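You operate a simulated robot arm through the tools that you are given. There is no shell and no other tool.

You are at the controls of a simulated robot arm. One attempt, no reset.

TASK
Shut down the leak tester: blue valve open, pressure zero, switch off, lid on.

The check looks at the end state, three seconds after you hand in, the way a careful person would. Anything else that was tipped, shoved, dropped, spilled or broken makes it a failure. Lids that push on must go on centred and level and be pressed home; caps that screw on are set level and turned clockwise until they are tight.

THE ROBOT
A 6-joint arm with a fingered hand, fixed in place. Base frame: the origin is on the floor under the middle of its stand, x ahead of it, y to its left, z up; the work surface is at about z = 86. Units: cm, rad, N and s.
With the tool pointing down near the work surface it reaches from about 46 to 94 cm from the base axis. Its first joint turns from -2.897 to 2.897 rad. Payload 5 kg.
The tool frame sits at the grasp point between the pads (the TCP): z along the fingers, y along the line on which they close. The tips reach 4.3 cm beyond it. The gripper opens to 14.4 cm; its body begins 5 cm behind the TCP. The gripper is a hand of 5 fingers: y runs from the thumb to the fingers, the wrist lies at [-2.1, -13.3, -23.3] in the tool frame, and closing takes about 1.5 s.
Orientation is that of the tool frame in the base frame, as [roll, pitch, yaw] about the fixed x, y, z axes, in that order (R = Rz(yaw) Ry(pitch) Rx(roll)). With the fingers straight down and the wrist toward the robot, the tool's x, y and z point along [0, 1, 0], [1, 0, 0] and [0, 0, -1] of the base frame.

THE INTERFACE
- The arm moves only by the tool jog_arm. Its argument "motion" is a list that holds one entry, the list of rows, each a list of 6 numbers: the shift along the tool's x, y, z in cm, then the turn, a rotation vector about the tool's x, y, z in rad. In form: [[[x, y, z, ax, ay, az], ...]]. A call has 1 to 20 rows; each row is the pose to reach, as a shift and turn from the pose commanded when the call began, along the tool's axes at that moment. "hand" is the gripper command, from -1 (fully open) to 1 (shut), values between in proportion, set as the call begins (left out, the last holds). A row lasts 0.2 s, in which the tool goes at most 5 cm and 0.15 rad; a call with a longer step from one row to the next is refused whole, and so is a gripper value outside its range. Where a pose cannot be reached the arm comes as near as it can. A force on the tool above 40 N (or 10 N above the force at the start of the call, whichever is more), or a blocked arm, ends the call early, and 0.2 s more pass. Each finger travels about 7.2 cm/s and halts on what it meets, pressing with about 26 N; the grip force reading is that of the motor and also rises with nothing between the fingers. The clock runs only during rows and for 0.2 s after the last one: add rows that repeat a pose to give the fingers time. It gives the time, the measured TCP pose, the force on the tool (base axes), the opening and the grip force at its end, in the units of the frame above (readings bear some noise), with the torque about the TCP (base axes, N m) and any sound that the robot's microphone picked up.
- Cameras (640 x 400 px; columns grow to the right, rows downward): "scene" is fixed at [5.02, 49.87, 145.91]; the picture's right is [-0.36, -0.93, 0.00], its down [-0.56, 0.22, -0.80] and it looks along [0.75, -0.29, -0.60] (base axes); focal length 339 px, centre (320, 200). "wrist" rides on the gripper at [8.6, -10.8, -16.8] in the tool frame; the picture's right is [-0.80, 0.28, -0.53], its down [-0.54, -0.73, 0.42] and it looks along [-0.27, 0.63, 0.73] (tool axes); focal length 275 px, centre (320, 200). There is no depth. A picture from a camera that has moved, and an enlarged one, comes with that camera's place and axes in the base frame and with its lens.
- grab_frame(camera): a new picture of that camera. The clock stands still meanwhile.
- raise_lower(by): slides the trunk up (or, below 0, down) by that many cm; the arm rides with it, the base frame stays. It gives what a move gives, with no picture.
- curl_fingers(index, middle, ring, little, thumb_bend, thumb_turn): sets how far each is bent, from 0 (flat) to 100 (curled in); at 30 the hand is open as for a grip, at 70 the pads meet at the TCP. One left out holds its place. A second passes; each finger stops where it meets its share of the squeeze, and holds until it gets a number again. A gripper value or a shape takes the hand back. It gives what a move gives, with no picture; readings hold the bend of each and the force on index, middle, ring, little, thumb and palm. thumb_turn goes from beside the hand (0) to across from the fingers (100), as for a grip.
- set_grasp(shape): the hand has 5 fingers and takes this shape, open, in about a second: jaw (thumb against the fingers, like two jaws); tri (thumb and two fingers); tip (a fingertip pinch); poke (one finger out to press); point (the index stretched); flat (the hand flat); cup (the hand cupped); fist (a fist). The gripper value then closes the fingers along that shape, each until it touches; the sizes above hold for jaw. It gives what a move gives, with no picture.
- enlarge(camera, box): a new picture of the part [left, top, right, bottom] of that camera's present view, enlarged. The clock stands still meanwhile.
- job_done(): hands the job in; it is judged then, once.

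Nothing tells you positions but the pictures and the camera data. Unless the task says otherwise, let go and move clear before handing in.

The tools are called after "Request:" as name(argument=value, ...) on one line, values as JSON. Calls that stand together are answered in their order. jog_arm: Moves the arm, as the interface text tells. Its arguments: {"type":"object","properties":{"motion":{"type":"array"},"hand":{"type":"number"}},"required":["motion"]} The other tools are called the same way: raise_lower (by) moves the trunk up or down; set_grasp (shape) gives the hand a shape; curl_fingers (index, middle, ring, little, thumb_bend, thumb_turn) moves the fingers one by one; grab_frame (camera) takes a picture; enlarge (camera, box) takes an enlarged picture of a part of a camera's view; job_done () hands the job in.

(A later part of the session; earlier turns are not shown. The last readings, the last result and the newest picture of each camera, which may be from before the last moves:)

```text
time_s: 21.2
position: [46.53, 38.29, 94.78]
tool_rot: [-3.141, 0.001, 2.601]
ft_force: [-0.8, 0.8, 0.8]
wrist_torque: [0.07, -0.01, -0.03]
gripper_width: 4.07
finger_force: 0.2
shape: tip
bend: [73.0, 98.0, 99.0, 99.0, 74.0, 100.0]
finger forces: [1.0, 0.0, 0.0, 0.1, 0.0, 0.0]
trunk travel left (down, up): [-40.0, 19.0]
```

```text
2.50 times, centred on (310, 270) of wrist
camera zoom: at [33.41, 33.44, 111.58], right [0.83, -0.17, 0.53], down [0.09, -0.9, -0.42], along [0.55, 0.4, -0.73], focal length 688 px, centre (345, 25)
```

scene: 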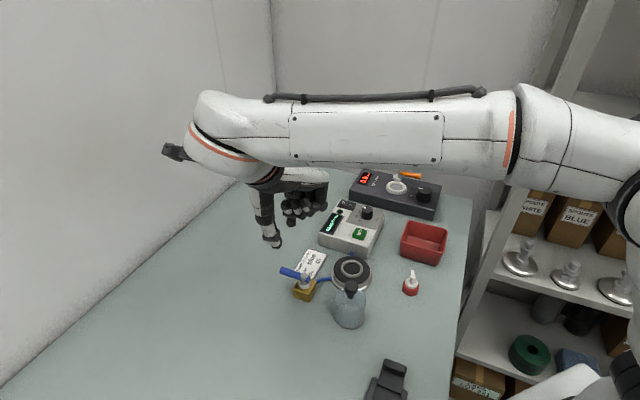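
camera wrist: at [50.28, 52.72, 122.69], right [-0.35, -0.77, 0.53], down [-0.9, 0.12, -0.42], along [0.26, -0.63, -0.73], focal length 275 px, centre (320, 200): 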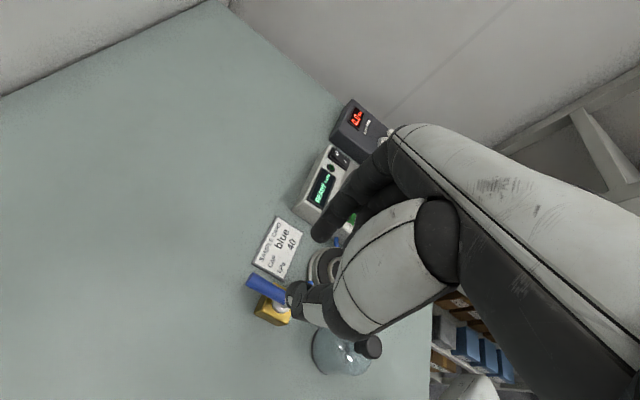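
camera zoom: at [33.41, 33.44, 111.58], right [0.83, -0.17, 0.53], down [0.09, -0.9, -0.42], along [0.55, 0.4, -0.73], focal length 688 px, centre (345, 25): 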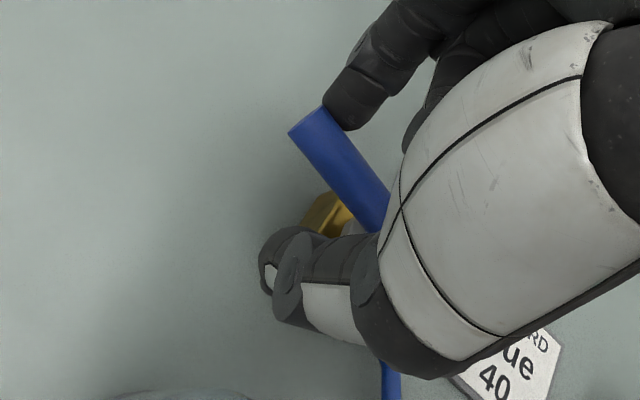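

The lever should be at about 129°. I'll continue slowly until it meets its stop.

Request:
jog_arm(motion=[[[-0.01, -0.15, 0, 0, 0, -0.04], [-0.02, -0.3, 0, 0, 0, -0.08], [-0.03, -0.46, 0, 0, 0, -0.12], [-0.03, -0.46, 0, 0, 0, -0.12]]])

Request:
enlarge(camera="wrist", box=[220, 190, 400, 350])

```text
time_s: 22.2
position: [46.13, 37.7, 94.67]
tool_rot: [-3.141, -0.001, 2.723]
ft_force: [0.8, 1.1, 1.3]
wrist_torque: [0.03, 0.0, -0.02]
gripper_width: 4.05
finger_force: 0.1
shape: tip
bend: [73.0, 98.0, 99.0, 99.0, 74.0, 100.0]
finger forces: [0.9, 0.1, 0.0, 0.0, 0.1, 0.0]
trunk travel left (down, up): [-40.0, 19.0]
```

```text
2.50 times, centred on (310, 270) of wrist
camera zoom: at [33.88, 31.47, 111.58], right [0.84, -0.07, 0.53], down [0.2, -0.88, -0.42], along [0.5, 0.46, -0.73], focal length 688 px, centre (345, 25)
```

zoom: 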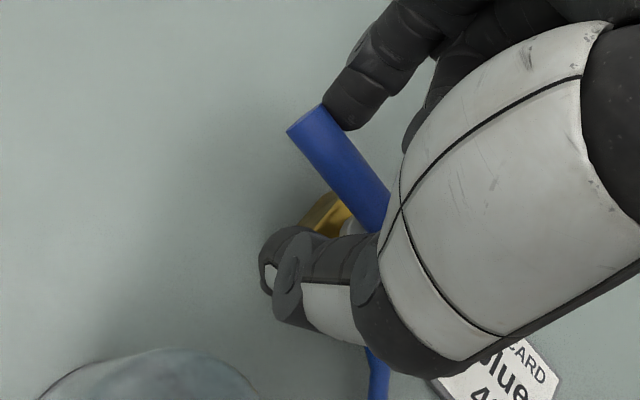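

Request:
jog_arm(motion=[[[0, -0.1, 0, 0, 0, -0.025], [-0.01, -0.19, 0, 0, 0, -0.05], [-0.01, -0.19, 0, 0, 0, -0.05]]])

Request:
enlarge(camera="wrist", box=[220, 190, 400, 350])

Request:
enlarge(camera="scene", box=[260, 240, 350, 310])

```text
time_s: 23.0
position: [46.16, 37.6, 94.77]
tool_rot: [-3.14, 0.0, 2.77]
ft_force: [1.0, 1.7, 0.1]
wrist_torque: [0.04, -0.05, 0.01]
gripper_width: 4.07
finger_force: 0.0
shape: tip
bend: [73.0, 98.0, 99.0, 99.0, 74.0, 100.0]
finger forces: [1.5, 0.0, 0.0, 0.0, 0.0, 0.0]
trunk travel left (down, up): [-40.0, 19.0]
```

```text
2.50 times, centred on (310, 270) of wrist
camera zoom: at [34.11, 30.7, 111.61], right [0.85, -0.02, 0.53], down [0.24, -0.87, -0.42], along [0.48, 0.49, -0.73], focal length 688 px, centre (345, 25)
```

zoom: 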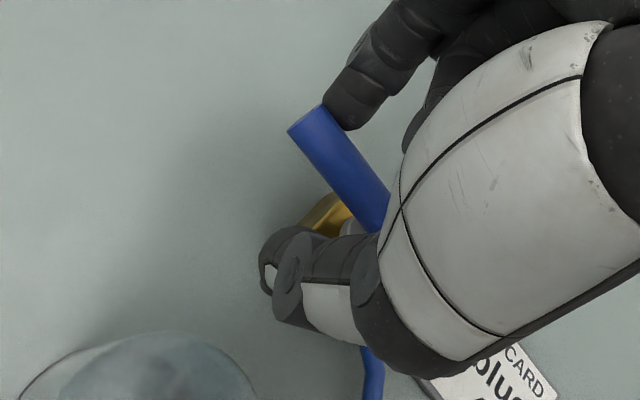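

```text
5.71 times, centred on (305, 275) of scene
camera zoom: at [5.02, 49.87, 145.91], right [-0.36, -0.93, 0.0], down [-0.56, 0.22, -0.8], along [0.75, -0.29, -0.6], focal length 1938 px, centre (406, -229)
```

zoom: 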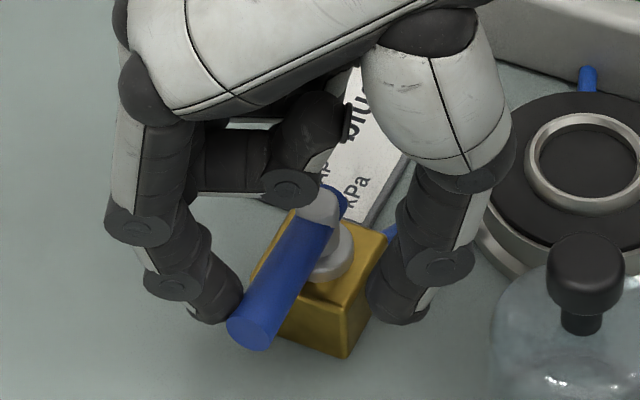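

Request:
jog_arm(motion=[[[0, -0.1, 0, 0, 0, -0.025], [-0.01, -0.19, 0, 0, 0, -0.05], [-0.01, -0.19, 0, 0, 0, -0.05]]])

Request:
enlarge(camera="scene", box=[260, 240, 350, 310])

```text
time_s: 23.8
position: [46.09, 37.45, 94.76]
tool_rot: [3.14, 0.0, 2.821]
ft_force: [2.9, 1.2, 2.1]
wrist_torque: [0.1, -0.13, -0.07]
gripper_width: 4.1
finger_force: 0.1
shape: tip
bend: [73.0, 98.0, 99.0, 99.0, 74.0, 100.0]
finger forces: [3.8, 0.1, 0.0, 0.1, 0.0, 0.0]
trunk travel left (down, up): [-40.0, 19.0]
```

```text
5.71 times, centred on (305, 275) of scene
camera zoom: at [5.02, 49.87, 145.91], right [-0.36, -0.93, 0.0], down [-0.56, 0.22, -0.8], along [0.75, -0.29, -0.6], focal length 1938 px, centre (406, -229)
```

zoom: 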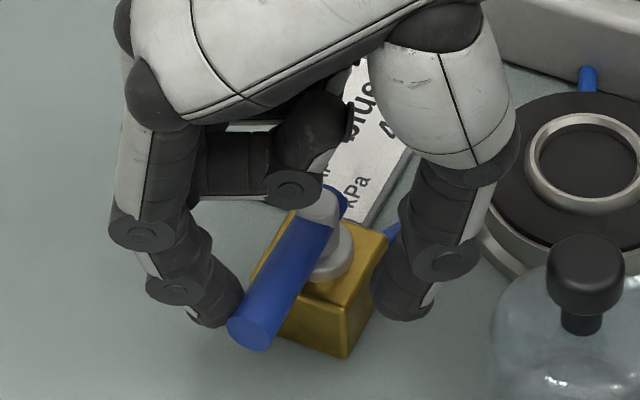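

The lever has hit its stop: finger force rose to 3.8 N with no motion, and the lever lines up with the tube, so the valve is open. I'll back the finger off and rise clear.

Request:
jog_arm(motion=[[[-0.01, 0.3, 0, 0, 0, 0.08], [-0.05, 0.61, 0, 0, 0, 0.16], [-0.05, 0.61, -2, 0, 0, 0.16], [-0.05, 0.61, -6, 0, 0, 0.16], [-0.05, 0.61, -10, 0, 0, 0.16], [-0.05, 0.61, -14, 0, 0, 0.16], [-0.05, 0.61, -16, 0, 0, 0.16], [-0.05, 0.61, -16, 0, 0, 0.16]]])

Request:
grab_frame(camera="scene")

Request:
enlarge(camera="scene", box=[260, 240, 350, 310])

```text
time_s: 25.6
position: [46.29, 37.99, 110.89]
tool_rot: [-3.141, 0.001, 2.659]
ft_force: [0.3, 0.3, 0.4]
wrist_torque: [-0.01, 0.01, 0.05]
gripper_width: 4.03
finger_force: 0.1
shape: tip
bend: [73.0, 98.0, 99.0, 99.0, 74.0, 100.0]
finger forces: [0.0, 0.1, 0.0, 0.0, 0.0, 0.0]
trunk travel left (down, up): [-40.0, 19.0]
```

```text
taken
```

scene: 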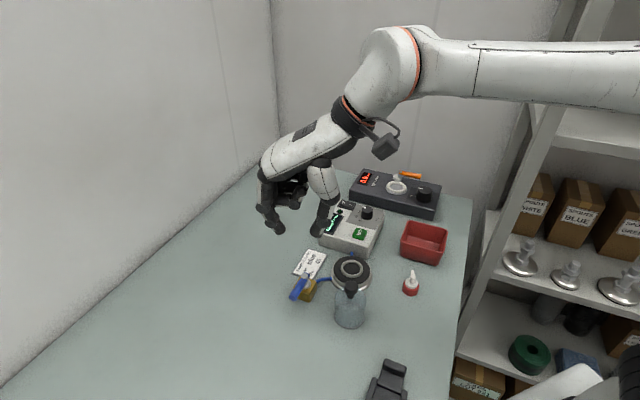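

```text
5.71 times, centred on (305, 275) of scene
camera zoom: at [5.02, 49.87, 145.91], right [-0.36, -0.93, 0.0], down [-0.56, 0.22, -0.8], along [0.75, -0.29, -0.6], focal length 1938 px, centre (406, -229)
```

zoom: 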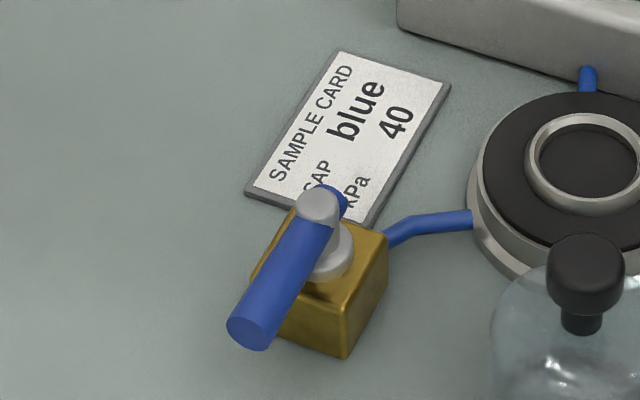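

The valve is open, with the lever in line with the tube. Next is the pressure knob, at about (63.8, 14.5) with its top near z 92.7. I'll move above it with a yaw that leaves room for about 95° of counter-clockwise turn.

Request:
jog_arm(motion=[[[-1.89, -0.91, 0.1, 0, 0, 0.1214], [-3.78, -1.82, 0.2, 0, 0, 0.2429], [-5.66, -2.73, 0.4, 0, 0, 0.3643], [-7.55, -3.64, 0.6, 0, 0, 0.4857], [-9.44, -4.55, 0.8, 0, 0, 0.6071], [-11.33, -5.46, 1.2, 0, 0, 0.7286], [-13.22, -6.37, 1.6, 0, 0, 0.85], [-15.1, -7.28, 2.0, 0, 0, 0.9714], [-17.0, -8.19, 2.5, 0, 0, 1.0929], [-18.88, -9.1, 3.0, 0, 0, 1.2143], [-20.77, -10.01, 3.5, 0, 0, 1.3357], [-22.65, -10.92, 4.0, 0, 0, 1.4571], [-24.54, -11.83, 4.5, 0, 0, 1.5786], [-26.43, -12.74, 5, 0, 0, 1.7], [-26.43, -12.74, 5, 0, 0, 1.7], [-26.43, -12.74, 5, 0, 0, 1.7]]], hand=0.3)

Request:
grab_frame(camera="scene")

Request:
grab_frame(camera="wrist")

```text
time_s: 29.0
position: [63.82, 14.41, 105.84]
tool_rot: [3.141, 0.0, 0.96]
ft_force: [0.4, -0.2, -0.3]
wrist_torque: [0.02, -0.02, -0.01]
gripper_width: 5.02
finger_force: 0.0
shape: tip
bend: [73.0, 98.0, 99.0, 99.0, 73.0, 100.0]
finger forces: [0.0, 0.0, 0.1, 0.1, 0.0, 0.0]
trunk travel left (down, up): [-40.0, 19.0]
```

```text
taken
```

scene: 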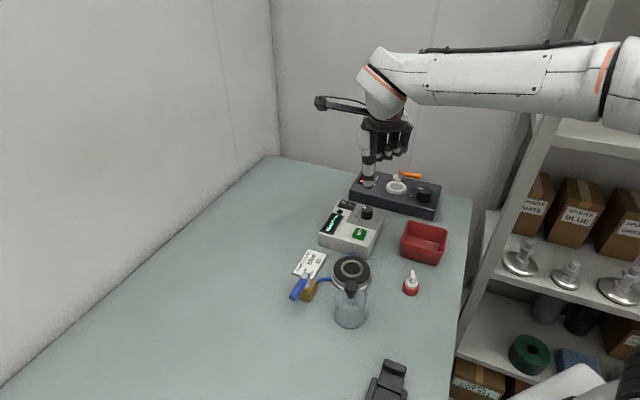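

```text
taken
camera wrist: at [59.86, 27.73, 122.61], right [-0.22, -0.82, 0.53], down [-0.91, -0.03, -0.42], along [0.36, -0.58, -0.73], focal length 275 px, centre (320, 200)
```

wrist: 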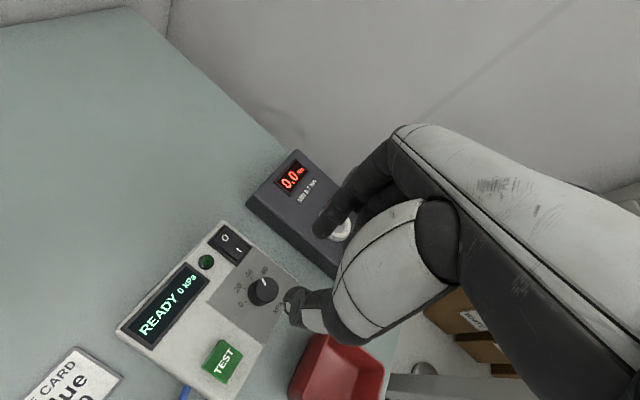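

Request:
enlarge(camera="wrist", box=[190, 215, 310, 345])

Request:
enlarge(camera="scene", box=[330, 190, 400, 240])

```text
3.08 times, centred on (250, 280) of wrist
camera zoom: at [59.86, 27.73, 122.61], right [-0.22, -0.82, 0.53], down [-0.91, -0.03, -0.42], along [0.36, -0.58, -0.73], focal length 847 px, centre (535, -46)
```

zoom: 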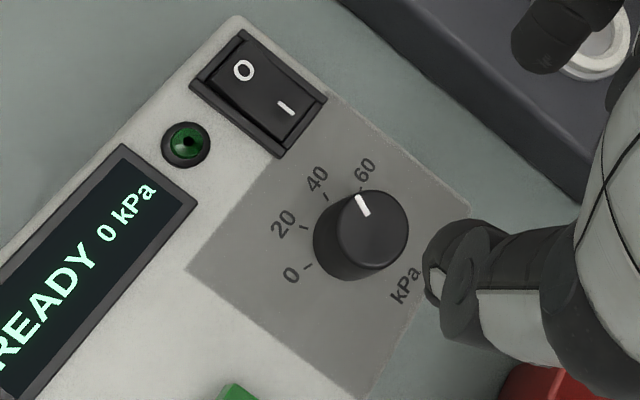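

```text
8.00 times, centred on (365, 215) of scene
camera zoom: at [5.02, 49.87, 145.91], right [-0.36, -0.93, 0.0], down [-0.56, 0.22, -0.8], along [0.75, -0.29, -0.6], focal length 2713 px, centre (-40, 80)
```

zoom: 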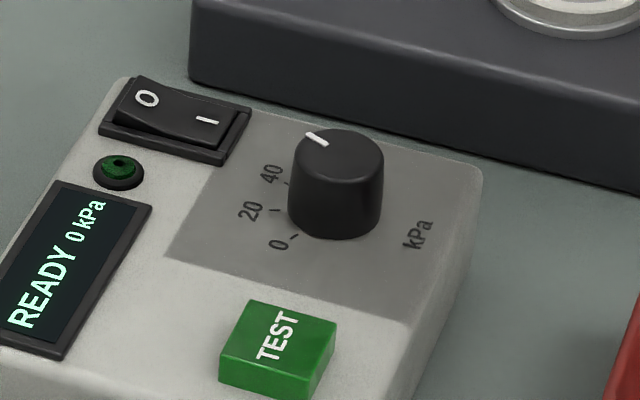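

The marks fit a circle centred at about (63.4, 14.4), with 45° steps per 20 kPa and the pointer on 40. I therefore need about 90° counter-clockwise. I'll lower around the knob.

Request:
jog_arm(motion=[[[-0.24, -0.34, 3, 0, 0, 0], [-0.24, -0.34, 6, 0, 0, 0], [-0.24, -0.34, 8, 0, 0, 0], [-0.24, -0.34, 9, 0, 0, 0], [-0.24, -0.34, 10, 0, 0, 0], [-0.24, -0.34, 10, 0, 0, 0]]])

Request:
enlarge(camera="scene", box=[320, 180, 410, 245])

Request:
enlarge(camera="wrist", box=[220, 190, 400, 350])

```text
time_s: 30.4
position: [63.44, 14.56, 95.83]
tool_rot: [-3.141, 0.0, 0.96]
ft_force: [-0.7, 0.2, -0.6]
wrist_torque: [-0.02, -0.04, -0.01]
gripper_width: 5.03
finger_force: 0.0
shape: tip
bend: [73.0, 98.0, 99.0, 99.0, 73.0, 100.0]
finger forces: [0.0, 0.0, 0.0, 0.0, 0.0, 0.1]
trunk travel left (down, up): [-40.0, 19.0]
```

```text
6.15 times, centred on (365, 212) of scene
camera zoom: at [5.02, 49.87, 145.91], right [-0.36, -0.93, 0.0], down [-0.56, 0.22, -0.8], along [0.75, -0.29, -0.6], focal length 2087 px, centre (43, 123)
```

zoom: 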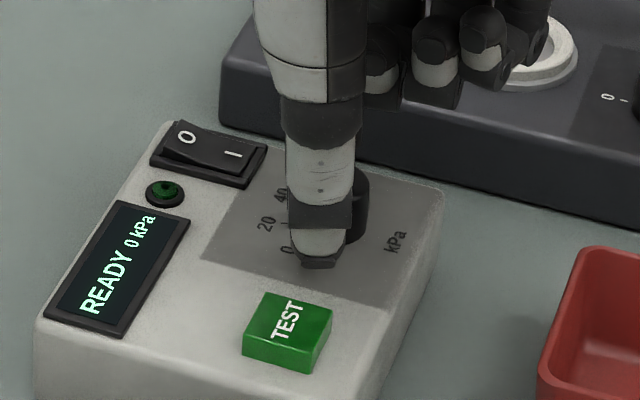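

```text
2.50 times, centred on (310, 270) of wrist
camera zoom: at [59.41, 27.93, 112.69], right [-0.22, -0.82, 0.53], down [-0.91, -0.03, -0.42], along [0.36, -0.58, -0.73], focal length 688 px, centre (345, 25)
```

zoom: 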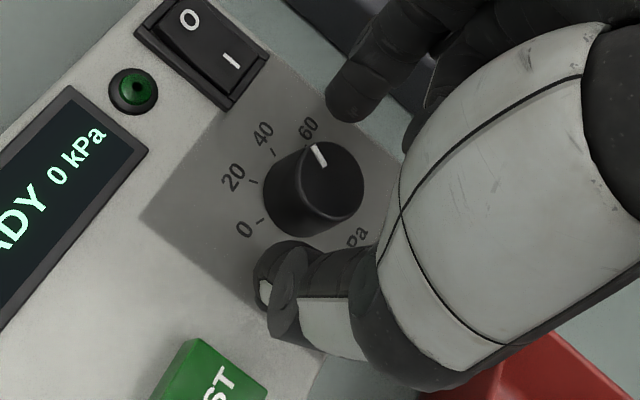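

The knob is centred between thumb and index. I'll lower slightly and close gradually.

Request:
jog_arm(motion=[[[0, 0, 0.3, 0, 0, 0], [0, 0, 0.3, 0, 0, 0], [0, 0, 0.3, 0, 0, 0], [0, 0, 0.3, 0, 0, 0]]], hand=0.56)

Request:
enlarge(camera="wrist", box=[220, 190, 400, 350])

```text
time_s: 31.4
position: [63.47, 14.62, 95.48]
tool_rot: [-3.141, 0.0, 0.961]
ft_force: [0.3, 0.1, -0.5]
wrist_torque: [0.02, -0.03, 0.01]
gripper_width: 3.24
finger_force: 0.0
shape: tip
bend: [73.0, 98.0, 99.0, 99.0, 74.0, 100.0]
finger forces: [0.0, 0.1, 0.0, 0.0, 0.0, 0.0]
trunk travel left (down, up): [-40.0, 19.0]
```

```text
2.50 times, centred on (310, 270) of wrist
camera zoom: at [59.4, 27.94, 112.38], right [-0.22, -0.82, 0.53], down [-0.91, -0.03, -0.42], along [0.36, -0.58, -0.73], focal length 688 px, centre (345, 25)
```

zoom: 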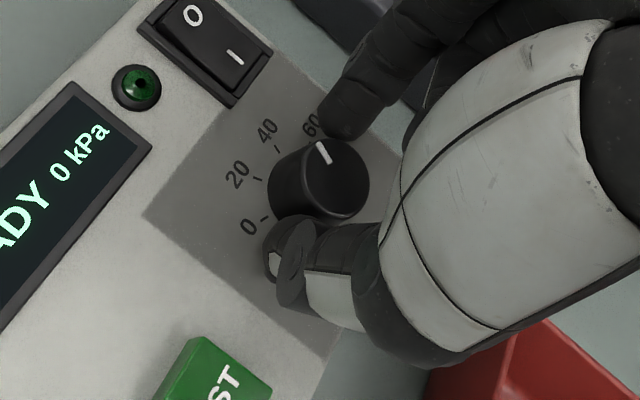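

Request:
jog_arm(motion=[[[0, 0, 0, 0, 0, 0], [0, 0, 0, 0, 0, 0], [0, 0, 0, 0, 0, 0]]], hand=0.64)

```text
time_s: 32.2
position: [63.38, 14.58, 95.49]
tool_rot: [-3.141, 0.0, 0.96]
ft_force: [-0.9, 0.4, 1.0]
wrist_torque: [0.0, -0.01, -0.01]
gripper_width: 2.66
finger_force: 0.1
shape: tip
bend: [72.0, 98.0, 99.0, 99.0, 74.0, 100.0]
finger forces: [0.2, 0.1, 0.0, 0.0, 0.8, 0.0]
trunk travel left (down, up): [-40.0, 19.0]
```

Request:
jog_arm(motion=[[[0, 0, 0, 0, 0, 0], [0, 0, 0, 0, 0, 0], [0, 0, 0, 0, 0, 0]]], hand=0.74)

Request:
enlarge(camera="wrist", box=[220, 190, 400, 350])

```text
time_s: 33.0
position: [63.41, 14.6, 95.51]
tool_rot: [3.141, -0.001, 0.96]
ft_force: [-0.1, -0.1, -2.5]
wrist_torque: [-0.01, -0.01, 0.0]
gripper_width: 2.39
finger_force: 25.7
shape: tip
bend: [72.0, 100.0, 100.0, 100.0, 74.0, 100.0]
finger forces: [23.3, 0.0, 0.0, 0.0, 23.0, 0.0]
trunk travel left (down, up): [-40.0, 19.0]
```

```text
2.50 times, centred on (310, 270) of wrist
camera zoom: at [59.41, 27.94, 112.35], right [-0.22, -0.82, 0.53], down [-0.91, -0.03, -0.42], along [0.36, -0.58, -0.73], focal length 688 px, centre (345, 25)
```

zoom: 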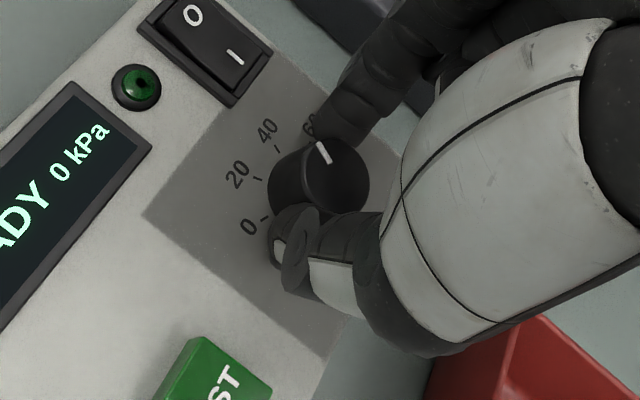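

The knob is gripped evenly at 23 N per side. I'll turn counter-clockwise about 0.3 rad and check.

Request:
jog_arm(motion=[[[0, 0, 0, 0, 0, -0.06], [0, 0, 0, 0, 0, -0.12], [0, 0, 0, 0, 0, -0.18], [0, 0, 0, 0, 0, -0.24], [0, 0, 0, 0, 0, -0.3], [0, 0, 0, 0, 0, -0.3]]])

Request:
enlarge(camera="wrist", box=[220, 190, 400, 350])

```text
time_s: 34.4
position: [63.36, 14.5, 95.53]
tool_rot: [3.14, 0.0, 1.26]
ft_force: [-0.5, 6.0, 5.9]
wrist_torque: [0.21, 0.07, -0.02]
gripper_width: 2.45
finger_force: 26.2
shape: tip
bend: [72.0, 100.0, 100.0, 100.0, 74.0, 100.0]
finger forces: [23.9, 0.1, 0.1, 0.0, 26.1, 0.1]
trunk travel left (down, up): [-40.0, 19.0]
```

```text
2.50 times, centred on (310, 270) of wrist
camera zoom: at [55.56, 26.08, 112.31], right [0.03, -0.85, 0.53], down [-0.86, -0.3, -0.42], along [0.52, -0.45, -0.73], focal length 688 px, centre (345, 25)
```

zoom: 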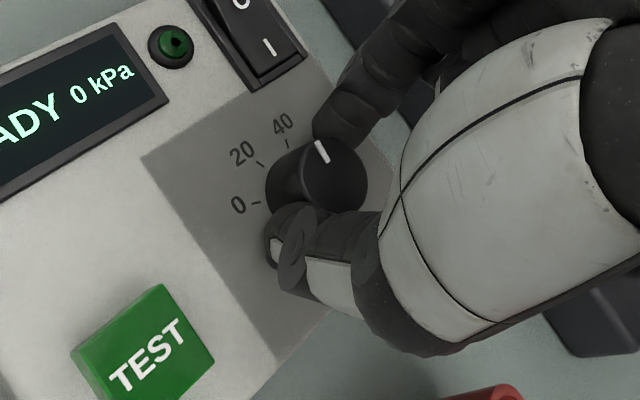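

The knob follows the hand. I'll continue with a slight correction to relieve the side force.

Request:
jog_arm(motion=[[[0.11, 0.02, -0.1, 0, 0, -0.06], [0.11, 0.02, -0.1, 0, 0, -0.12], [0.11, 0.02, -0.1, 0, 0, -0.18], [0.11, 0.02, -0.1, 0, 0, -0.24], [0.11, 0.02, -0.1, 0, 0, -0.3], [0.11, 0.02, -0.1, 0, 0, -0.36], [0.11, 0.02, -0.1, 0, 0, -0.42], [0.11, 0.02, -0.1, 0, 0, -0.42]]])

Request:
enlarge(camera="wrist", box=[220, 190, 400, 350])

```text
time_s: 36.2
position: [63.41, 14.54, 95.41]
tool_rot: [-3.14, 0.001, 1.68]
ft_force: [-7.3, 3.3, -1.8]
wrist_torque: [0.09, 0.24, -0.05]
gripper_width: 2.41
finger_force: 26.1
shape: tip
bend: [72.0, 100.0, 100.0, 100.0, 74.0, 100.0]
finger forces: [21.9, 0.0, 0.0, 0.1, 28.2, 0.0]
trunk travel left (down, up): [-40.0, 19.0]
```

```text
2.50 times, centred on (310, 270) of wrist
camera zoom: at [51.62, 22.0, 112.37], right [0.37, -0.76, 0.53], down [-0.66, -0.62, -0.42], along [0.65, -0.2, -0.73], focal length 688 px, centre (345, 25)
```

zoom: 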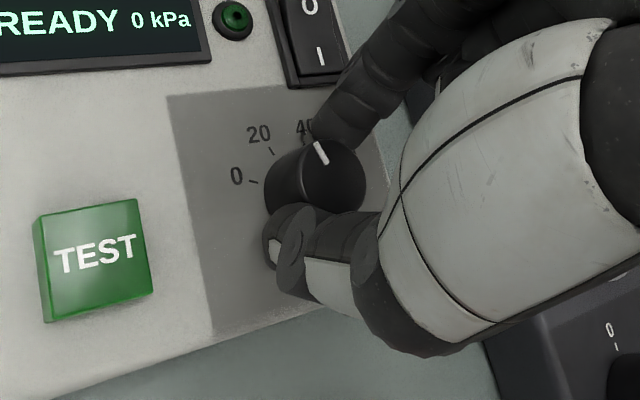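

Request:
jog_arm(motion=[[[0.06, -0.12, 0, 0, 0, -0.06], [0.06, -0.12, 0, 0, 0, -0.12], [0.06, -0.12, 0, 0, 0, -0.18], [0.06, -0.12, 0, 0, 0, -0.24], [0.06, -0.12, 0, 0, 0, -0.3], [0.06, -0.12, 0, 0, 0, -0.36], [0.06, -0.12, 0, 0, 0, -0.42], [0.06, -0.12, 0, 0, 0, -0.42]]])

Request:
enlarge(camera="wrist", box=[220, 190, 400, 350])

```text
time_s: 38.0
position: [63.29, 14.59, 95.52]
tool_rot: [-3.141, -0.001, 2.102]
ft_force: [-2.1, -1.4, -4.6]
wrist_torque: [-0.04, 0.12, 0.0]
gripper_width: 2.4
finger_force: 26.1
shape: tip
bend: [72.0, 100.0, 100.0, 100.0, 74.0, 100.0]
finger forces: [23.2, 0.0, 0.0, 0.1, 26.0, 0.0]
trunk travel left (down, up): [-40.0, 19.0]
```

```text
2.50 times, centred on (310, 270) of wrist
camera zoom: at [49.5, 16.63, 112.37], right [0.65, -0.54, 0.53], down [-0.35, -0.83, -0.42], along [0.68, 0.09, -0.73], focal length 688 px, centre (345, 25)
```

zoom: 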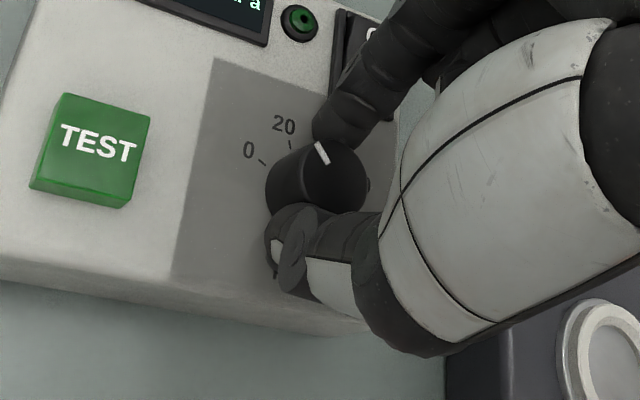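

Request:
jog_arm(motion=[[[0, -0.03, 0.05, 0, 0, -0.06], [0, -0.03, 0.05, 0, 0, -0.12], [0, -0.03, 0.05, 0, 0, -0.18], [0, -0.03, 0.05, 0, 0, -0.24], [0, -0.03, 0.05, 0, 0, -0.3], [0, -0.03, 0.05, 0, 0, -0.36], [0, -0.03, 0.05, 0, 0, -0.36]]])

Request:
enlarge(camera="wrist", box=[220, 190, 400, 350])

Request:
enlarge(camera="scene", box=[320, 180, 410, 245])

```text
time_s: 39.6
position: [63.14, 14.48, 95.44]
tool_rot: [3.141, 0.001, 2.461]
ft_force: [-6.1, -0.3, 2.4]
wrist_torque: [-0.03, 0.22, -0.02]
gripper_width: 2.42
finger_force: 25.9
shape: tip
bend: [72.0, 100.0, 100.0, 100.0, 74.0, 100.0]
finger forces: [23.2, 0.0, 0.0, 0.0, 27.1, 0.0]
trunk travel left (down, up): [-40.0, 19.0]
```

```text
2.50 times, centred on (310, 270) of wrist
camera zoom: at [49.67, 11.63, 112.34], right [0.8, -0.28, 0.53], down [-0.03, -0.91, -0.42], along [0.6, 0.32, -0.73], focal length 688 px, centre (345, 25)
```

zoom: 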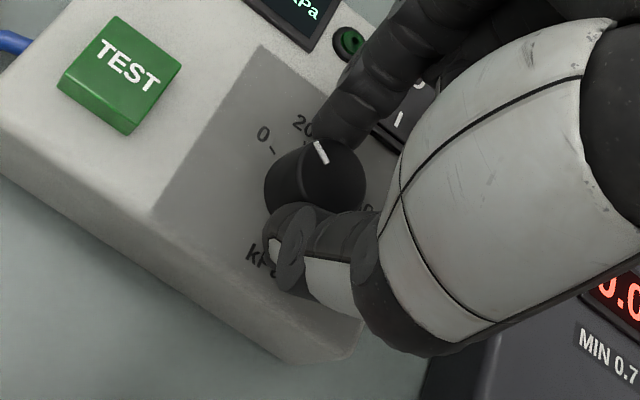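

```text
6.15 times, centred on (365, 212) of scene
camera zoom: at [5.02, 49.87, 145.91], right [-0.36, -0.93, 0.0], down [-0.56, 0.22, -0.8], along [0.75, -0.29, -0.6], focal length 2087 px, centre (43, 123)
```

zoom: 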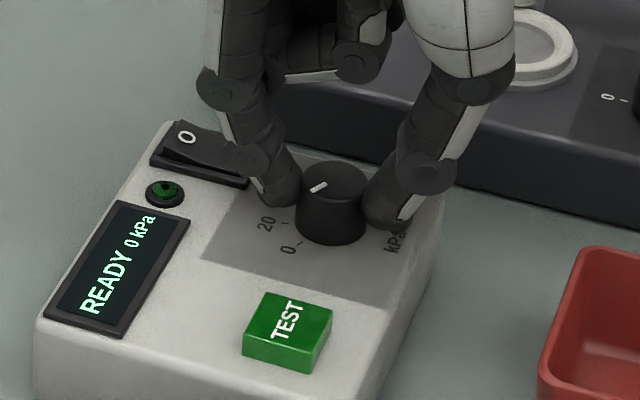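

The pointer now reads close to 0, at about 86° turned. I'll turn the last few degrees gently.

Request:
jog_arm(motion=[[[0.08, -0.06, 0, 0, 0, -0.035], [0.08, -0.06, 0, 0, 0, -0.07], [0.08, -0.06, 0, 0, 0, -0.07]]])

Request:
enlarge(camera="scene", box=[340, 195, 390, 235])

```text
time_s: 40.4
position: [63.25, 14.57, 95.55]
tool_rot: [-3.14, 0.0, 2.531]
ft_force: [-3.3, -3.2, -0.8]
wrist_torque: [-0.09, 0.09, -0.01]
gripper_width: 2.42
finger_force: 25.6
shape: tip
bend: [72.0, 100.0, 100.0, 100.0, 74.0, 100.0]
finger forces: [22.6, 0.1, 0.1, 0.1, 27.3, 0.0]
trunk travel left (down, up): [-40.0, 19.0]
```

```text
10.00 times, centred on (365, 215) of scene
camera zoom: at [5.02, 49.87, 145.91], right [-0.36, -0.93, 0.0], down [-0.56, 0.22, -0.8], along [0.75, -0.29, -0.6], focal length 3391 px, centre (-130, 50)
```

zoom: 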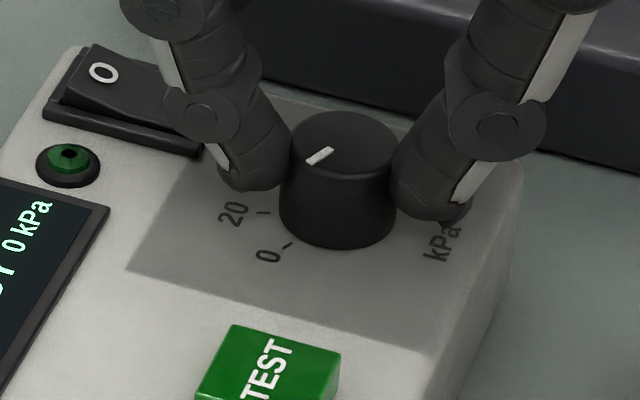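

Request:
jog_arm(motion=[[[0.03, -0.03, 0, 0, 0, -0.03], [0.03, -0.03, 0, 0, 0, -0.06], [0.03, -0.03, 0, 0, 0, -0.06]]])

Request:
enlarge(camera="scene", box=[340, 195, 390, 235])

Request:
enlarge(camera="wrist", box=[220, 190, 400, 350])

```text
time_s: 41.2
position: [63.17, 14.54, 95.56]
tool_rot: [-3.141, 0.0, 2.589]
ft_force: [-1.9, -2.6, 0.3]
wrist_torque: [-0.13, 0.08, -0.13]
gripper_width: 2.44
finger_force: 26.4
shape: tip
bend: [72.0, 100.0, 100.0, 100.0, 74.0, 100.0]
finger forces: [23.1, 0.0, 0.1, 0.1, 25.9, 0.0]
trunk travel left (down, up): [-40.0, 19.0]
```

```text
10.00 times, centred on (365, 215) of scene
camera zoom: at [5.02, 49.87, 145.91], right [-0.36, -0.93, 0.0], down [-0.56, 0.22, -0.8], along [0.75, -0.29, -0.6], focal length 3391 px, centre (-130, 50)
```

zoom: 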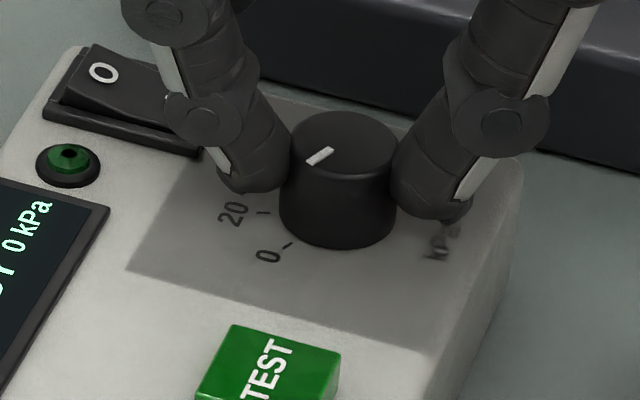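

```text
2.50 times, centred on (310, 270) of wrist
camera zoom: at [50.14, 9.91, 112.34], right [0.83, -0.17, 0.53], down [0.08, -0.9, -0.42], along [0.56, 0.39, -0.73], focal length 688 px, centre (345, 25)
```

zoom: 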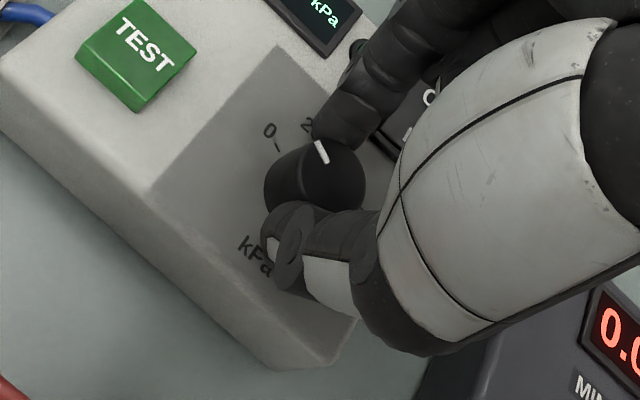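

The pointer didn't move this time and the torque rose to −0.13 N m, so the knob is at its zero stop. I'll relax the twist, open and rise.

Request:
jog_arm(motion=[[[-0.02, 0.02, 0, 0, 0, 0.03], [-0.02, 0.02, 0, 0, 0, 0.03]]])

Request:
jog_arm(motion=[[[0, 0, 0, 0, 0, 0], [0, 0, 0, 0, 0, 0], [0, 0, 0, 0, 0, 0], [0, 0, -1, 0, 0, 0], [0, 0, -4, 0, 0, 0], [0, 0, -8, 0, 0, 0], [0, 0, -10, 0, 0, 0], [0, 0, -10, 0, 0, 0]]], hand=0.3)

Request:
enlarge(camera="scene", box=[310, 185, 400, 255])

Request:
enlarge(camera="wrist", box=[190, 150, 400, 350])

```text
time_s: 41.8
position: [63.13, 14.54, 95.53]
tool_rot: [-3.141, -0.001, 2.56]
ft_force: [-0.4, -2.5, 2.3]
wrist_torque: [-0.07, 0.02, 0.03]
gripper_width: 2.4
finger_force: 26.2
shape: tip
bend: [72.0, 100.0, 100.0, 100.0, 74.0, 100.0]
finger forces: [23.5, 0.0, 0.1, 0.1, 26.4, 0.1]
trunk travel left (down, up): [-40.0, 19.0]
```

```text
time_s: 43.6
position: [63.08, 14.41, 105.6]
tool_rot: [-3.141, 0.0, 2.56]
ft_force: [-0.4, 0.3, -0.8]
wrist_torque: [-0.01, 0.03, -0.03]
gripper_width: 4.99
finger_force: 0.2
shape: tip
bend: [73.0, 98.0, 99.0, 99.0, 73.0, 100.0]
finger forces: [0.0, 0.0, 0.1, 0.0, 0.0, 0.1]
trunk travel left (down, up): [-40.0, 19.0]
```

```text
5.71 times, centred on (355, 220) of scene
camera zoom: at [5.02, 49.87, 145.91], right [-0.36, -0.93, 0.0], down [-0.56, 0.22, -0.8], along [0.75, -0.29, -0.6], focal length 1938 px, centre (120, 86)
```

zoom: 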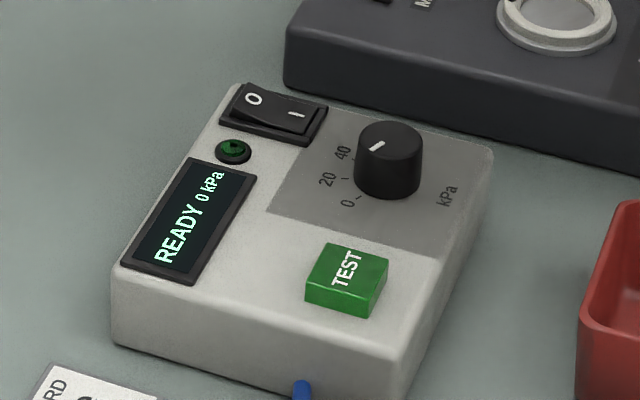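

```text
2.00 times, centred on (295, 250) of wrist
camera zoom: at [49.81, 10.17, 122.35], right [0.82, -0.2, 0.53], down [0.05, -0.9, -0.42], along [0.57, 0.38, -0.73], focal length 551 px, centre (370, 100)
```

zoom: 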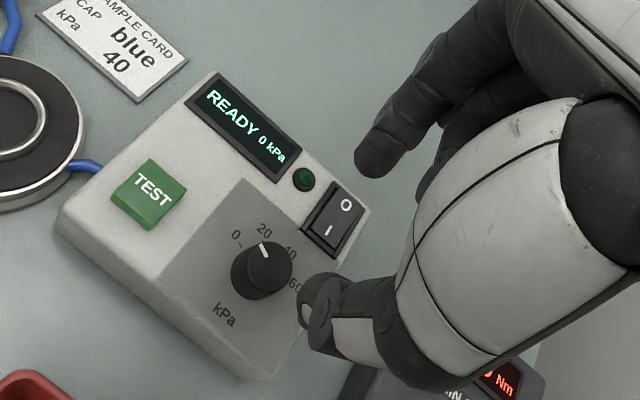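

The pressure knob is at 0. Next comes the rocker: its O mark is near (69.5, 18.3). With the present yaw I can press O with the thumb tip while the index hangs free beyond the box edge, so I'll position for that.

Request:
jog_arm(motion=[[[-0.8, 2.56, 0, 0, 0, 0], [-1.6, 5.12, 0, 0, 0, 0], [-2.4, 7.68, 0, 0, 0, 0], [-3.23, 10.24, 0, 0, 0, 0], [-3.23, 10.24, 3, 0, 0, 0], [-3.23, 10.24, 6, 0, 0, 0], [-3.23, 10.24, 6, 0, 0, 0], [-3.23, 10.24, 6, 0, 0, 0]]])

Request:
enlarge(camera="scene", box=[310, 165, 410, 240])

Request:
enlarge(camera="wrist", box=[210, 190, 390, 350])

```text
time_s: 45.4
position: [71.44, 21.32, 99.65]
tool_rot: [3.141, 0.0, 2.56]
ft_force: [-0.2, 0.2, 0.4]
wrist_torque: [-0.01, -0.03, -0.01]
gripper_width: 5.03
finger_force: 0.1
shape: tip
bend: [73.0, 98.0, 99.0, 99.0, 73.0, 100.0]
finger forces: [0.0, 0.1, 0.0, 0.0, 0.1, 0.0]
trunk travel left (down, up): [-40.0, 19.0]
```

```text
5.33 times, centred on (360, 202) of scene
camera zoom: at [5.02, 49.87, 145.91], right [-0.36, -0.93, 0.0], down [-0.56, 0.22, -0.8], along [0.75, -0.29, -0.6], focal length 1809 px, centre (107, 187)
```

zoom: 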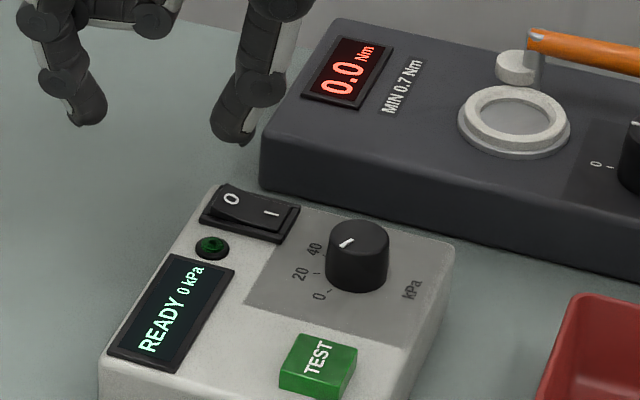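

```text
2.50 times, centred on (300, 270) of wrist
camera zoom: at [58.26, 17.1, 116.43], right [0.82, -0.2, 0.53], down [0.06, -0.9, -0.42], along [0.57, 0.38, -0.73], focal length 688 px, centre (370, 25)
```

zoom: 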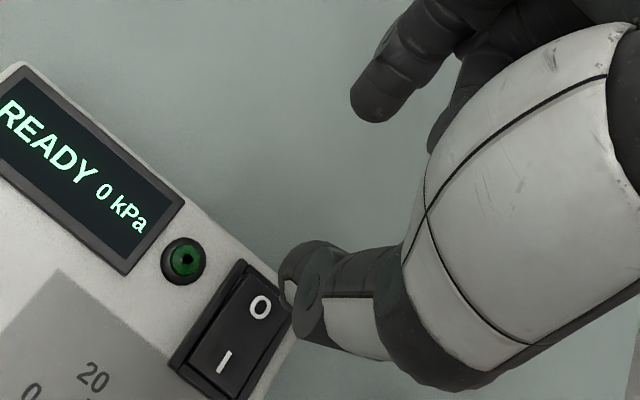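

The thumb tip is right over the O mark. I'll lower slowly onto it.

Request:
jog_arm(motion=[[[0, 0, 1, 0, 0, 0], [0, 0, 2, 0, 0, 0], [0, 0, 2.5, 0, 0, 0], [0, 0, 2.5, 0, 0, 0]]])

Request:
enlarge(camera="scene", box=[310, 165, 410, 240])

Request:
enlarge(camera="wrist", box=[210, 190, 390, 350])

```text
time_s: 46.4
position: [71.44, 21.38, 96.97]
tool_rot: [-3.141, 0.0, 2.561]
ft_force: [0.2, 0.2, 0.6]
wrist_torque: [0.01, -0.04, 0.01]
gripper_width: 5.0
finger_force: 0.0
shape: tip
bend: [73.0, 98.0, 99.0, 99.0, 73.0, 100.0]
finger forces: [0.0, 0.1, 0.0, 0.0, 0.0, 0.0]
trunk travel left (down, up): [-40.0, 19.0]
```

```text
5.33 times, centred on (360, 202) of scene
camera zoom: at [5.02, 49.87, 145.91], right [-0.36, -0.93, 0.0], down [-0.56, 0.22, -0.8], along [0.75, -0.29, -0.6], focal length 1809 px, centre (107, 187)
```

zoom: 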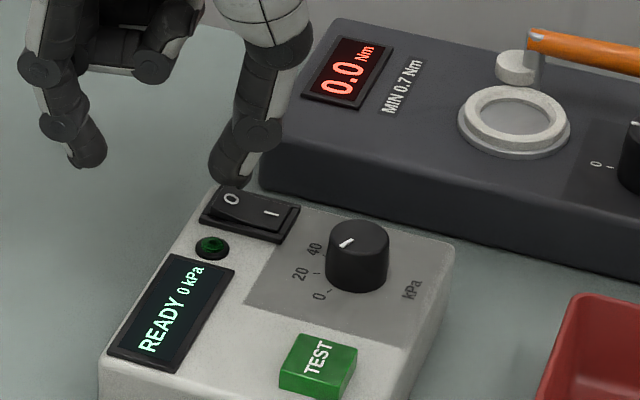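

```text
2.50 times, centred on (300, 270) of wrist
camera zoom: at [58.28, 17.12, 113.85], right [0.82, -0.2, 0.53], down [0.06, -0.9, -0.42], along [0.57, 0.38, -0.73], focal length 688 px, centre (370, 25)
```

zoom: 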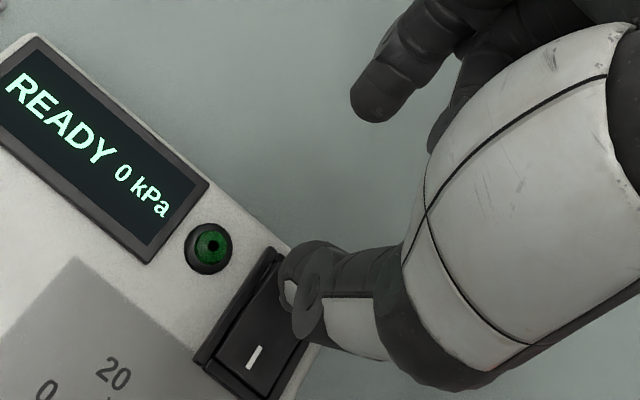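

Request:
jog_arm(motion=[[[0, 0, 0.2, 0, 0, 0], [0, 0, 0.4, 0, 0, 0], [0, 0, 0.6, 0, 0, 0], [0, 0, 0.8, 0, 0, 0], [0, 0, 0.8, 0, 0, 0]]])

Request:
enlarge(camera="scene", box=[310, 165, 410, 240])

```text
time_s: 47.6
position: [71.47, 21.46, 96.22]
tool_rot: [3.141, 0.0, 2.56]
ft_force: [0.6, -0.1, -0.1]
wrist_torque: [0.0, -0.02, 0.01]
gripper_width: 5.05
finger_force: 0.1
shape: tip
bend: [73.0, 98.0, 99.0, 99.0, 73.0, 100.0]
finger forces: [0.0, 0.0, 0.1, 0.0, 0.1, 0.0]
trunk travel left (down, up): [-40.0, 19.0]
```

```text
5.33 times, centred on (360, 202) of scene
camera zoom: at [5.02, 49.87, 145.91], right [-0.36, -0.93, 0.0], down [-0.56, 0.22, -0.8], along [0.75, -0.29, -0.6], focal length 1809 px, centre (107, 187)
```

zoom: 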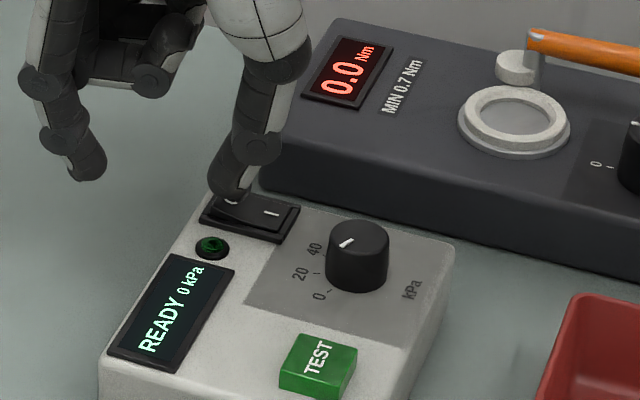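

Request:
jog_arm(motion=[[[0, 0, 0.15, 0, 0, 0], [0, 0, 0.3, 0, 0, 0], [0, 0, 0.45, 0, 0, 0], [0, 0, 0.6, 0, 0, 0], [0, 0, 0.6, 0, 0, 0]]])

Request:
enlarge(camera="scene", box=[310, 165, 410, 240])

```text
time_s: 48.8
position: [71.44, 21.35, 95.61]
tool_rot: [-3.141, 0.001, 2.56]
ft_force: [0.7, -0.5, 3.3]
wrist_torque: [-0.14, 0.09, 0.02]
gripper_width: 5.08
finger_force: 0.1
shape: tip
bend: [73.0, 98.0, 99.0, 99.0, 74.0, 100.0]
finger forces: [0.1, 0.0, 0.1, 0.0, 3.7, 0.0]
trunk travel left (down, up): [-40.0, 19.0]
```

```text
5.33 times, centred on (360, 202) of scene
camera zoom: at [5.02, 49.87, 145.91], right [-0.36, -0.93, 0.0], down [-0.56, 0.22, -0.8], along [0.75, -0.29, -0.6], focal length 1809 px, centre (107, 187)
```

zoom: 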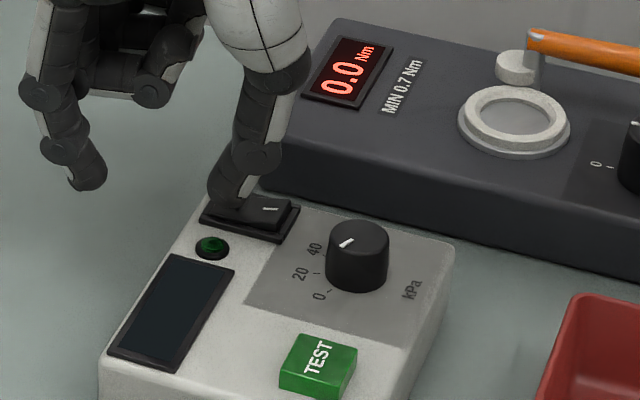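

The display went dark and the I side is up, so the switch is off. I'll lift off.

Request:
jog_arm(motion=[[[0, 0, 0.1, 0, 0, 0], [0, 0, -1, 0, 0, 0], [0, 0, -4, 0, 0, 0], [0, 0, -8, 0, 0, 0], [0, 0, -12, 0, 0, 0], [0, 0, -15, 0, 0, 0], [0, 0, -15, 0, 0, 0]]])

Request:
enlarge(camera="scene", box=[310, 185, 400, 255])

Request:
grab_frame(camera="wrist")

```text
time_s: 50.4
position: [71.35, 21.37, 110.51]
tool_rot: [3.141, 0.0, 2.562]
ft_force: [-0.7, 0.3, 1.8]
wrist_torque: [0.0, -0.02, 0.02]
gripper_width: 5.02
finger_force: 0.1
shape: tip
bend: [73.0, 98.0, 99.0, 99.0, 73.0, 100.0]
finger forces: [0.0, 0.0, 0.0, 0.0, 0.1, 0.0]
trunk travel left (down, up): [-40.0, 19.0]
```

```text
5.71 times, centred on (355, 220) of scene
camera zoom: at [5.02, 49.87, 145.91], right [-0.36, -0.93, 0.0], down [-0.56, 0.22, -0.8], along [0.75, -0.29, -0.6], focal length 1938 px, centre (120, 86)
```

zoom: 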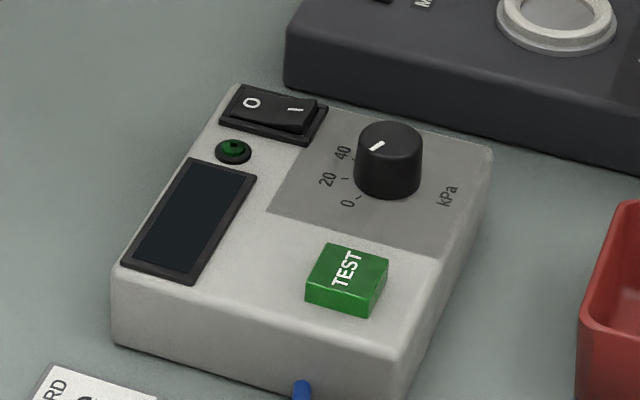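

```text
taken
camera wrist: at [58.14, 17.13, 127.45], right [0.82, -0.2, 0.53], down [0.05, -0.9, -0.42], along [0.57, 0.38, -0.73], focal length 275 px, centre (320, 200)
```

wrist: 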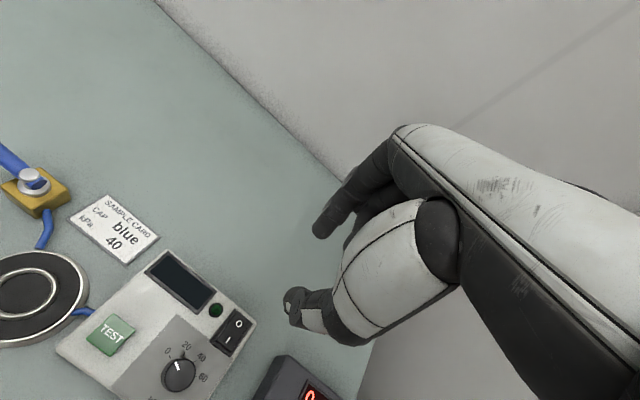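

The switch is off. Before moving the bell jar, I'll check the shelf and the other objects to make sure the jar really is the lid.

Request:
enlarge(camera="scene", box=[440, 160, 640, 320])

Request:
enlarge(camera="scene", box=[325, 250, 385, 335])

Request:
enlarge(camera="scene", box=[340, 340, 440, 400])

```text
2.50 times, centred on (540, 240) of scene
camera zoom: at [5.02, 49.87, 145.91], right [-0.36, -0.93, 0.0], down [-0.56, 0.22, -0.8], along [0.75, -0.29, -0.6], focal length 848 px, centre (-230, 100)
```

zoom: 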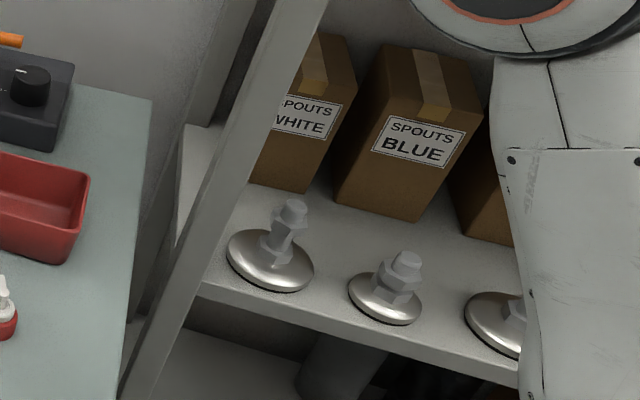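

```text
4.71 times, centred on (355, 292) of scene
camera zoom: at [5.02, 49.87, 145.91], right [-0.36, -0.93, 0.0], down [-0.56, 0.22, -0.8], along [0.75, -0.29, -0.6], focal length 1596 px, centre (155, -235)
```

zoom: 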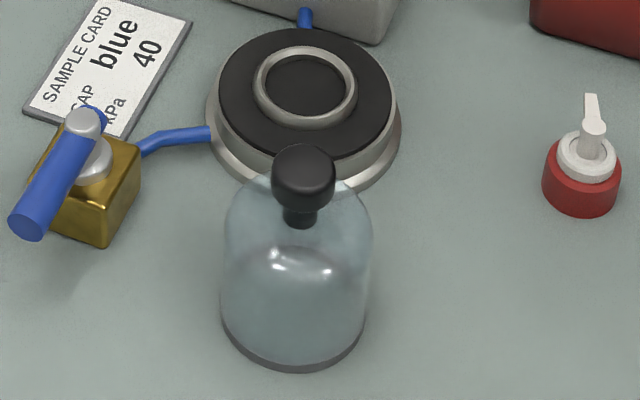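

```text
6.40 times, centred on (390, 370) of scene
camera zoom: at [5.02, 49.87, 145.91], right [-0.36, -0.93, 0.0], down [-0.56, 0.22, -0.8], along [0.75, -0.29, -0.6], focal length 2170 px, centre (-128, -888)
```

zoom: 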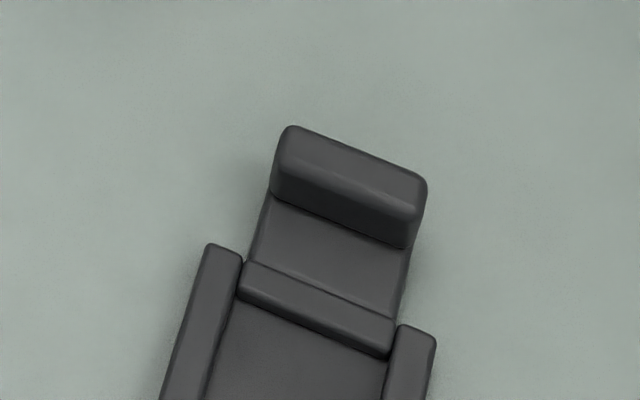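

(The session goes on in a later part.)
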